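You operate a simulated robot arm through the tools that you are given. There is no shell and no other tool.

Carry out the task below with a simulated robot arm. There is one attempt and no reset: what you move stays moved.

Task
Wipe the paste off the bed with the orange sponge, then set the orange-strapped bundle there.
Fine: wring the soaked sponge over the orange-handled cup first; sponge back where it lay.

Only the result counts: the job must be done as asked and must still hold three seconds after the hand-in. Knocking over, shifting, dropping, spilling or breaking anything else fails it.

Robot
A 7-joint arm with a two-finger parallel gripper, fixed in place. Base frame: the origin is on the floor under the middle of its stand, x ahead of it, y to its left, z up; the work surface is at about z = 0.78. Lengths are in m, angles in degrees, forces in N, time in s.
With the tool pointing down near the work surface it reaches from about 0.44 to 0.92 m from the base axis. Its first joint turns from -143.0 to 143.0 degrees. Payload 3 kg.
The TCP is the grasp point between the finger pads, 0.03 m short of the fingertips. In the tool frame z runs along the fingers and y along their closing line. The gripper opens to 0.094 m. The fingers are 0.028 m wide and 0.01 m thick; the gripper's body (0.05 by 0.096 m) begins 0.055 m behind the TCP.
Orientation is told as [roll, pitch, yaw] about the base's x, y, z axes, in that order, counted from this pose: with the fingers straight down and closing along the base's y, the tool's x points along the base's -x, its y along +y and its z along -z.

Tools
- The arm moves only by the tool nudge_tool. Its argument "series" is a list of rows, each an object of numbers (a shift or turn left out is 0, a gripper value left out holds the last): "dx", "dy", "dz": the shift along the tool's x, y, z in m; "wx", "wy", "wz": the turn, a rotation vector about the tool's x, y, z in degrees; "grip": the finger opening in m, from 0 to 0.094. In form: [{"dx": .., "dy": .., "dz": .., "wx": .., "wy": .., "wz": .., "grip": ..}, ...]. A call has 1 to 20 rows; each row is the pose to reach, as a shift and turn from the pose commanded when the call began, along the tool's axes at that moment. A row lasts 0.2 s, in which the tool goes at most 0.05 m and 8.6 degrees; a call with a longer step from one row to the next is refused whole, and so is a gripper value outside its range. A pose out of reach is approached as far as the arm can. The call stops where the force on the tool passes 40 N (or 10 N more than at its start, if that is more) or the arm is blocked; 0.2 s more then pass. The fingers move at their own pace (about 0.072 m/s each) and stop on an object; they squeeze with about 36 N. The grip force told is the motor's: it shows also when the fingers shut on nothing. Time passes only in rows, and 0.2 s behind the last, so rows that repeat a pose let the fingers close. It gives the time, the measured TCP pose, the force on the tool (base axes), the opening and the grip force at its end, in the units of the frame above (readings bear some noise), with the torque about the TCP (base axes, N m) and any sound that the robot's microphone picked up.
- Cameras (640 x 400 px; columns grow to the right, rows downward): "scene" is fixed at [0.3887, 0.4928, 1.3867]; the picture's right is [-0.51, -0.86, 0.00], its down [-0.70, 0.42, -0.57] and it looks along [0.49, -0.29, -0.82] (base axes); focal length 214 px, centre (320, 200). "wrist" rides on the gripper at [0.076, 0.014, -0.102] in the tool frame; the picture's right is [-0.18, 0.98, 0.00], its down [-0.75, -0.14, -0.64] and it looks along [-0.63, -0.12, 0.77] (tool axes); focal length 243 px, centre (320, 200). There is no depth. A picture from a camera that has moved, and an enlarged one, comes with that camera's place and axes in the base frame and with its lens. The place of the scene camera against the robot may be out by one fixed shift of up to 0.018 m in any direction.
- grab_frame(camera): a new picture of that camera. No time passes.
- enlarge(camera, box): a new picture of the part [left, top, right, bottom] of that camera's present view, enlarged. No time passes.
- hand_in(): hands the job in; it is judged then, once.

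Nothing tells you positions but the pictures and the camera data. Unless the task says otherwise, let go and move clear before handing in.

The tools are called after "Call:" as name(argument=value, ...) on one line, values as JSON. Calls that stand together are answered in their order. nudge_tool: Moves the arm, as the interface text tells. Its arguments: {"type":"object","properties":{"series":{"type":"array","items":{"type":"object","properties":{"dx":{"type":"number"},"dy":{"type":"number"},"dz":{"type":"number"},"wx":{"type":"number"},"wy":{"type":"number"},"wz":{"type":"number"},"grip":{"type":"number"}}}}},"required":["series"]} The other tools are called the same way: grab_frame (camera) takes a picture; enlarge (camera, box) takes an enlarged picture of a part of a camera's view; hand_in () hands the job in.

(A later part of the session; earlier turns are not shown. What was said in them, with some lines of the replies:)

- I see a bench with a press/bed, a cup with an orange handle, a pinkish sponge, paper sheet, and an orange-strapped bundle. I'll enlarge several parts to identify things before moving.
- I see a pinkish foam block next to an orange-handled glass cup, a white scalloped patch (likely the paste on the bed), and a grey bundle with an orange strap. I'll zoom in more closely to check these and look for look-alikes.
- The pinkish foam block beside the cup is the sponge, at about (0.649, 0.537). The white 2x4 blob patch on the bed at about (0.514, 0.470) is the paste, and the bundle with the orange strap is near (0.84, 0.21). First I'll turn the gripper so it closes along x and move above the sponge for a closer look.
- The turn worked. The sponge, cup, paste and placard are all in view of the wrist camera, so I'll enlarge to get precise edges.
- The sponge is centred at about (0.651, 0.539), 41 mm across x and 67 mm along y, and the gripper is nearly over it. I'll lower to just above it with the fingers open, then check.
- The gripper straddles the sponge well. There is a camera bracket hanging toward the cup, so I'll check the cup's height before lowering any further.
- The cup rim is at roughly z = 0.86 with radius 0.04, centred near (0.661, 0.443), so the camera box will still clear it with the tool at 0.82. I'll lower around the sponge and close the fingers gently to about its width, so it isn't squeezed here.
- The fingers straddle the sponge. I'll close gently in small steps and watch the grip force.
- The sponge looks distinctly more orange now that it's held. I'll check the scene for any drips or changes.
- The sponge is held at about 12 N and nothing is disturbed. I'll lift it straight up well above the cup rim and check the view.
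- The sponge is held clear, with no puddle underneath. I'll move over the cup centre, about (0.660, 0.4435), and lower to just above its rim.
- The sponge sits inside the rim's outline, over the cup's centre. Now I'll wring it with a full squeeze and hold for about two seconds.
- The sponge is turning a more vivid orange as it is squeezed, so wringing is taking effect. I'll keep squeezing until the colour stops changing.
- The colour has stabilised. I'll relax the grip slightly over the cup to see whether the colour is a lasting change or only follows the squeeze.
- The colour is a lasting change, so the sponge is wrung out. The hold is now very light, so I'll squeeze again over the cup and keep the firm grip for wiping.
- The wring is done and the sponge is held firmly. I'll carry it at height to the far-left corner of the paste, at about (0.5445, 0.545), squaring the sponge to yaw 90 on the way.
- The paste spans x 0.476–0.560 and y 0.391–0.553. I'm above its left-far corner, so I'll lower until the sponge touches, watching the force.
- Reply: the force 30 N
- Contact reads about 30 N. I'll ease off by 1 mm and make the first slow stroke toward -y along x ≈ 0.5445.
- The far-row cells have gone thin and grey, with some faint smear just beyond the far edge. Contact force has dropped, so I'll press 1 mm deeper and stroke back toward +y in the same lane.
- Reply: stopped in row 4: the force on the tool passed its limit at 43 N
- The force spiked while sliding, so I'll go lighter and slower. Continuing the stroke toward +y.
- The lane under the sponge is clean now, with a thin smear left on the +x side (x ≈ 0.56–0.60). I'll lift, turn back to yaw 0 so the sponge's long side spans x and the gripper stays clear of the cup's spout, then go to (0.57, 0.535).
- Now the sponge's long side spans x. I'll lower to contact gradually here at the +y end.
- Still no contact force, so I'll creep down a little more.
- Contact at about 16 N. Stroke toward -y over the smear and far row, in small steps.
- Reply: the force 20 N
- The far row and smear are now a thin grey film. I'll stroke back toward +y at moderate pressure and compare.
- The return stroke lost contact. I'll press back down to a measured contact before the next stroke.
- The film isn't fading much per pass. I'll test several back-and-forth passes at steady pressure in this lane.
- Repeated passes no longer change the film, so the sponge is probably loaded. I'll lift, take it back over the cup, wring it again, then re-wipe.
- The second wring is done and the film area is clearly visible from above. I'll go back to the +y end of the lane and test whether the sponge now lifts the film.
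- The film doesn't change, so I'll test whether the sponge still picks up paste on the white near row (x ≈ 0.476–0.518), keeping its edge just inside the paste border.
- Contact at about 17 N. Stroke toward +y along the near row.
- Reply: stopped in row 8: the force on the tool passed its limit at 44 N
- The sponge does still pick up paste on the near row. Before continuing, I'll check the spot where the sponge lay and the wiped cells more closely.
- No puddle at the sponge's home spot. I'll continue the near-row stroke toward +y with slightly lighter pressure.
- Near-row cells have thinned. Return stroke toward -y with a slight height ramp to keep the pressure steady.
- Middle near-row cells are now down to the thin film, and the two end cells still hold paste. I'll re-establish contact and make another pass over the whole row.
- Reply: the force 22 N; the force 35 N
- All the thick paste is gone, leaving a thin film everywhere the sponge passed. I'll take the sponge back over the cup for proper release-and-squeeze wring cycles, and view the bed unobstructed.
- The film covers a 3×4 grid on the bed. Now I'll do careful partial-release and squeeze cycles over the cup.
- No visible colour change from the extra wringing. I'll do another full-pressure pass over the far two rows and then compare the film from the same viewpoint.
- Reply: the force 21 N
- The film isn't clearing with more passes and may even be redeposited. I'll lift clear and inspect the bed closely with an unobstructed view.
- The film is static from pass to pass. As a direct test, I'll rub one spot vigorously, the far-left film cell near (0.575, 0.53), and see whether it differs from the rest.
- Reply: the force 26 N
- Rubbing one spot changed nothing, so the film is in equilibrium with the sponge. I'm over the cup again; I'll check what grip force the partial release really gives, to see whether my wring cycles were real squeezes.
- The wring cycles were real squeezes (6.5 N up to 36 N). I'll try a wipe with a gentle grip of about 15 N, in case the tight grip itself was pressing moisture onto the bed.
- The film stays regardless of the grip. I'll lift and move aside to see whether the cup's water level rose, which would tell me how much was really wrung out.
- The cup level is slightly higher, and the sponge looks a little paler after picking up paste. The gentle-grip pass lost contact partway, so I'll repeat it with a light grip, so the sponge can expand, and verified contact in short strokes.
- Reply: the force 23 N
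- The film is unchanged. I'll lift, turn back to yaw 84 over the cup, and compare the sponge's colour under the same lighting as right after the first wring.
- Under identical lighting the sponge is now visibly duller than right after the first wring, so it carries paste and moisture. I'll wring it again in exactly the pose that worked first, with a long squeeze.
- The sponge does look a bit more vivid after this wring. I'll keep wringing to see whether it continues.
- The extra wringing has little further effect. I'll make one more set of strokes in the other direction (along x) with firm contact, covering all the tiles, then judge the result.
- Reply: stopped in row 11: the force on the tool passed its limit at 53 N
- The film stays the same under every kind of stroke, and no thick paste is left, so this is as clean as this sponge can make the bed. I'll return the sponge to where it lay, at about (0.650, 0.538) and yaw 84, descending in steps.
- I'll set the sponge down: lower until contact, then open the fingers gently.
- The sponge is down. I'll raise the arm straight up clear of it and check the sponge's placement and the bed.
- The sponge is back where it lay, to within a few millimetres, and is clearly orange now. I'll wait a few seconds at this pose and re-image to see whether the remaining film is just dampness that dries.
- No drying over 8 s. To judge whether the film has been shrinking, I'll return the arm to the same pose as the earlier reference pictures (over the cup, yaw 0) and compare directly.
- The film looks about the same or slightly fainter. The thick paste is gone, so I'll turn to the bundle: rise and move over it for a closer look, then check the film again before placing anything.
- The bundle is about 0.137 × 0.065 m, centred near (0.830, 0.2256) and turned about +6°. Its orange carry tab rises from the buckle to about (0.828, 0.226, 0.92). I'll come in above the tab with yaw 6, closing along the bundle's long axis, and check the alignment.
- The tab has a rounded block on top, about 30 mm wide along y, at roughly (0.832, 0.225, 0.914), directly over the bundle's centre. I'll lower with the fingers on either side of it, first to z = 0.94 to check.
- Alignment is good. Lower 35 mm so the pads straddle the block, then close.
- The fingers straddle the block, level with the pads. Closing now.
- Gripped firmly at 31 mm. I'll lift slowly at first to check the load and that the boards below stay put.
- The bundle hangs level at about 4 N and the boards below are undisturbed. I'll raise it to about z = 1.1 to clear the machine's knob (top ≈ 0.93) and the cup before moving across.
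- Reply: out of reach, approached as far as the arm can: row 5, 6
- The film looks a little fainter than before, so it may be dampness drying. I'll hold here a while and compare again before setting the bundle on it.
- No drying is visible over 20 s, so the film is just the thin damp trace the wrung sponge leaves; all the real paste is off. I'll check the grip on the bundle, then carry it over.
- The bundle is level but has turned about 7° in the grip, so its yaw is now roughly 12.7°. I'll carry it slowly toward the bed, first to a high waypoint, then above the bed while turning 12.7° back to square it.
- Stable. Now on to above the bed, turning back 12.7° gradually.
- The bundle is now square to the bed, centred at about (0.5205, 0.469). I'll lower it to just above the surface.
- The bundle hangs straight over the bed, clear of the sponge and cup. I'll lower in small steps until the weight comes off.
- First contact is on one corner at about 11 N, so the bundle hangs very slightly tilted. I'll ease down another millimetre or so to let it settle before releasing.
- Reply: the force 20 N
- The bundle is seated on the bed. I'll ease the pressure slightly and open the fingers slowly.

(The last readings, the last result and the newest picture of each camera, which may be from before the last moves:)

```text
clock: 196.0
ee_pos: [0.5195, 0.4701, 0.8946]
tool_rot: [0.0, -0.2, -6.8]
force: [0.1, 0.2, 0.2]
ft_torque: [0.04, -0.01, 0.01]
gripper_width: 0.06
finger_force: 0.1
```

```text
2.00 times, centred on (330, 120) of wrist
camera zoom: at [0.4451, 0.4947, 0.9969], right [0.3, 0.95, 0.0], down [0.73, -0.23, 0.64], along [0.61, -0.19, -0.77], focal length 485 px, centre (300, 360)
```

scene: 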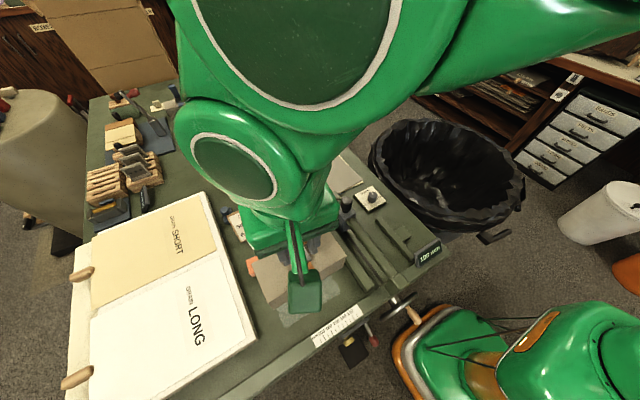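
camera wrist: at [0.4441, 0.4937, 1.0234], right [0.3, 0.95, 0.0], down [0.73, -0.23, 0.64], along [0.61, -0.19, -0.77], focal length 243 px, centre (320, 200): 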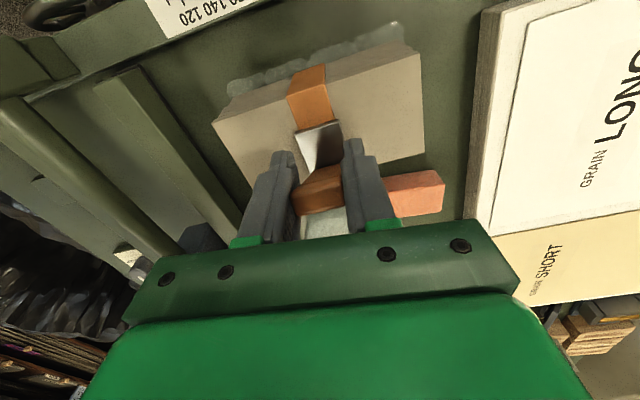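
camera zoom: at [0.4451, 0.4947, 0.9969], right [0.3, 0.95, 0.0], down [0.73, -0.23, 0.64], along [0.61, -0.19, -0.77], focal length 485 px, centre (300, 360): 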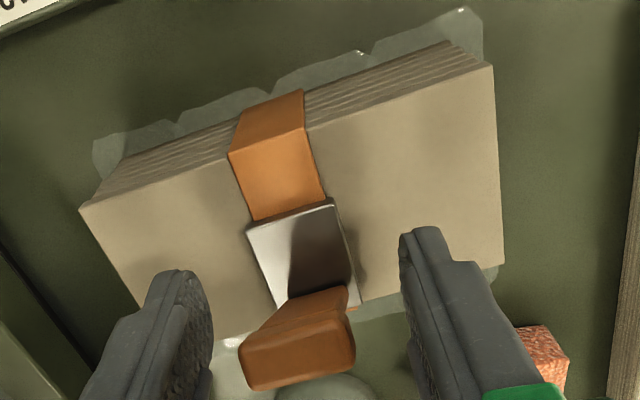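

Released and sitting flat. Now I'll retreat straight up and then move aside for a final check.

Call:
nudge_tool(series=[{"dz": -0.02}, {"dz": -0.05}, {"dz": -0.09}, {"dz": -0.13}, {"dz": -0.17}, {"dz": -0.2}, {"dx": -0.03, "dy": -0.03, "dz": -0.22}, {"dx": -0.06, "dy": -0.06, "dz": -0.24}, {"dx": -0.09, "dy": -0.09, "dz": -0.26}, {"dx": -0.12, "dy": -0.12, "dz": -0.27}, {"dx": -0.15, "dy": -0.15, "dz": -0.27}, {"dx": -0.15, "dy": -0.18, "dz": -0.27}, {"dx": -0.15, "dy": -0.2, "dz": -0.27}])

Call:
grab_frame(camera="scene")

Call:
enlarge(camera="scene", box=[220, 190, 380, 335])

Call:
grab_frame(camera="wrist")

```text
clock: 198.8
ee_pos: [0.6443, 0.2534, 1.163]
tool_rot: [0.1, 0.0, -6.8]
force: [-0.6, 0.3, -0.6]
ft_torque: [0.02, -0.01, -0.04]
gripper_width: 0.0598
finger_force: 0.0
```

```text
taken
```

scene: 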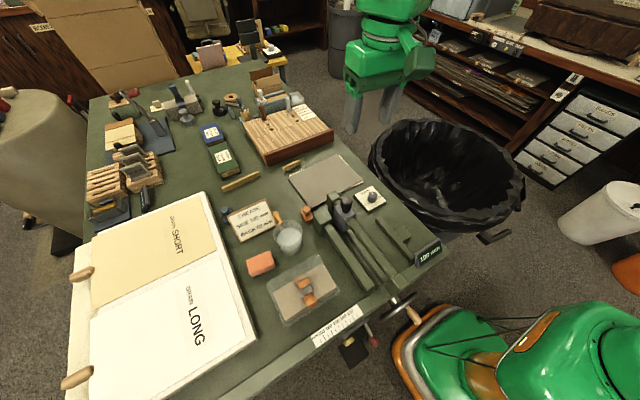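

```text
2.76 times, centred on (300, 262) of scene
camera zoom: at [0.3887, 0.4928, 1.3867], right [-0.51, -0.86, 0.0], down [-0.7, 0.42, -0.57], along [0.49, -0.29, -0.82], focal length 592 px, centre (375, 28)
```

zoom: 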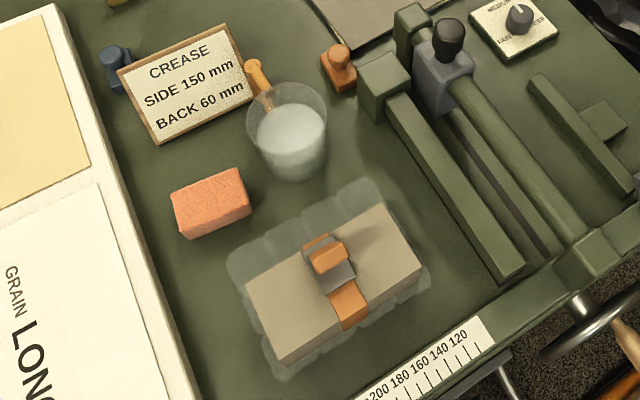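

```text
taken
camera wrist: at [0.5712, 0.2773, 1.2647], right [0.3, 0.95, 0.0], down [0.73, -0.23, 0.64], along [0.61, -0.19, -0.77], focal length 243 px, centre (320, 200)
```

wrist: 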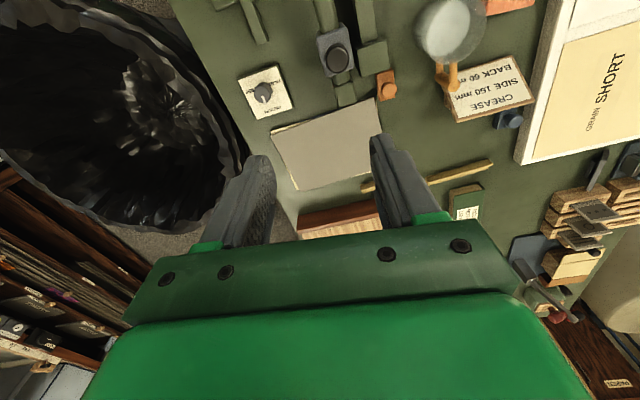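

The bundle sits flat and square on the wiped bed. The sponge is back within a few millimetres of where it lay, and the cup, boards, placard and machine look undisturbed. The arm is clear and nothing is held. A thin film is still visible on the bed that no further wiping removed; all the thick paste is off. I'm handing in.

Call:
hand_in()

```text
The job is handed in.
```

I've handed the job in, but I'm not certain the bed will count as clean. All the thick paste came off, yet a thin translucent film is still on it.

- **Film:** It covers the paste area plus one extra row the sponge touched, toward the cup. Repeated wiping, re-wringing, different pressures and about 20 s of waiting made no visible difference. I couldn't tell whether it is dampness or leftover paste, and the bundle now sits on part of it.
- **Wringing:** I wrung the sponge over the orange-handled cup before wiping, and it turned from pale to vivid orange. When I first picked it up, the gripper squeezed it at full force for a moment, so some water may have come out where it lay. I saw no puddle there.
- **Sponge:** It is back about 3–4 mm from its original spot, at the same angle.
- **Bundle:** I lifted it by its orange tab and set it square on the wiped area. It looks flat and stable.
- **Everything else:** The cup, boards and other items looked unmoved in the last pictures, and the arm is clear.
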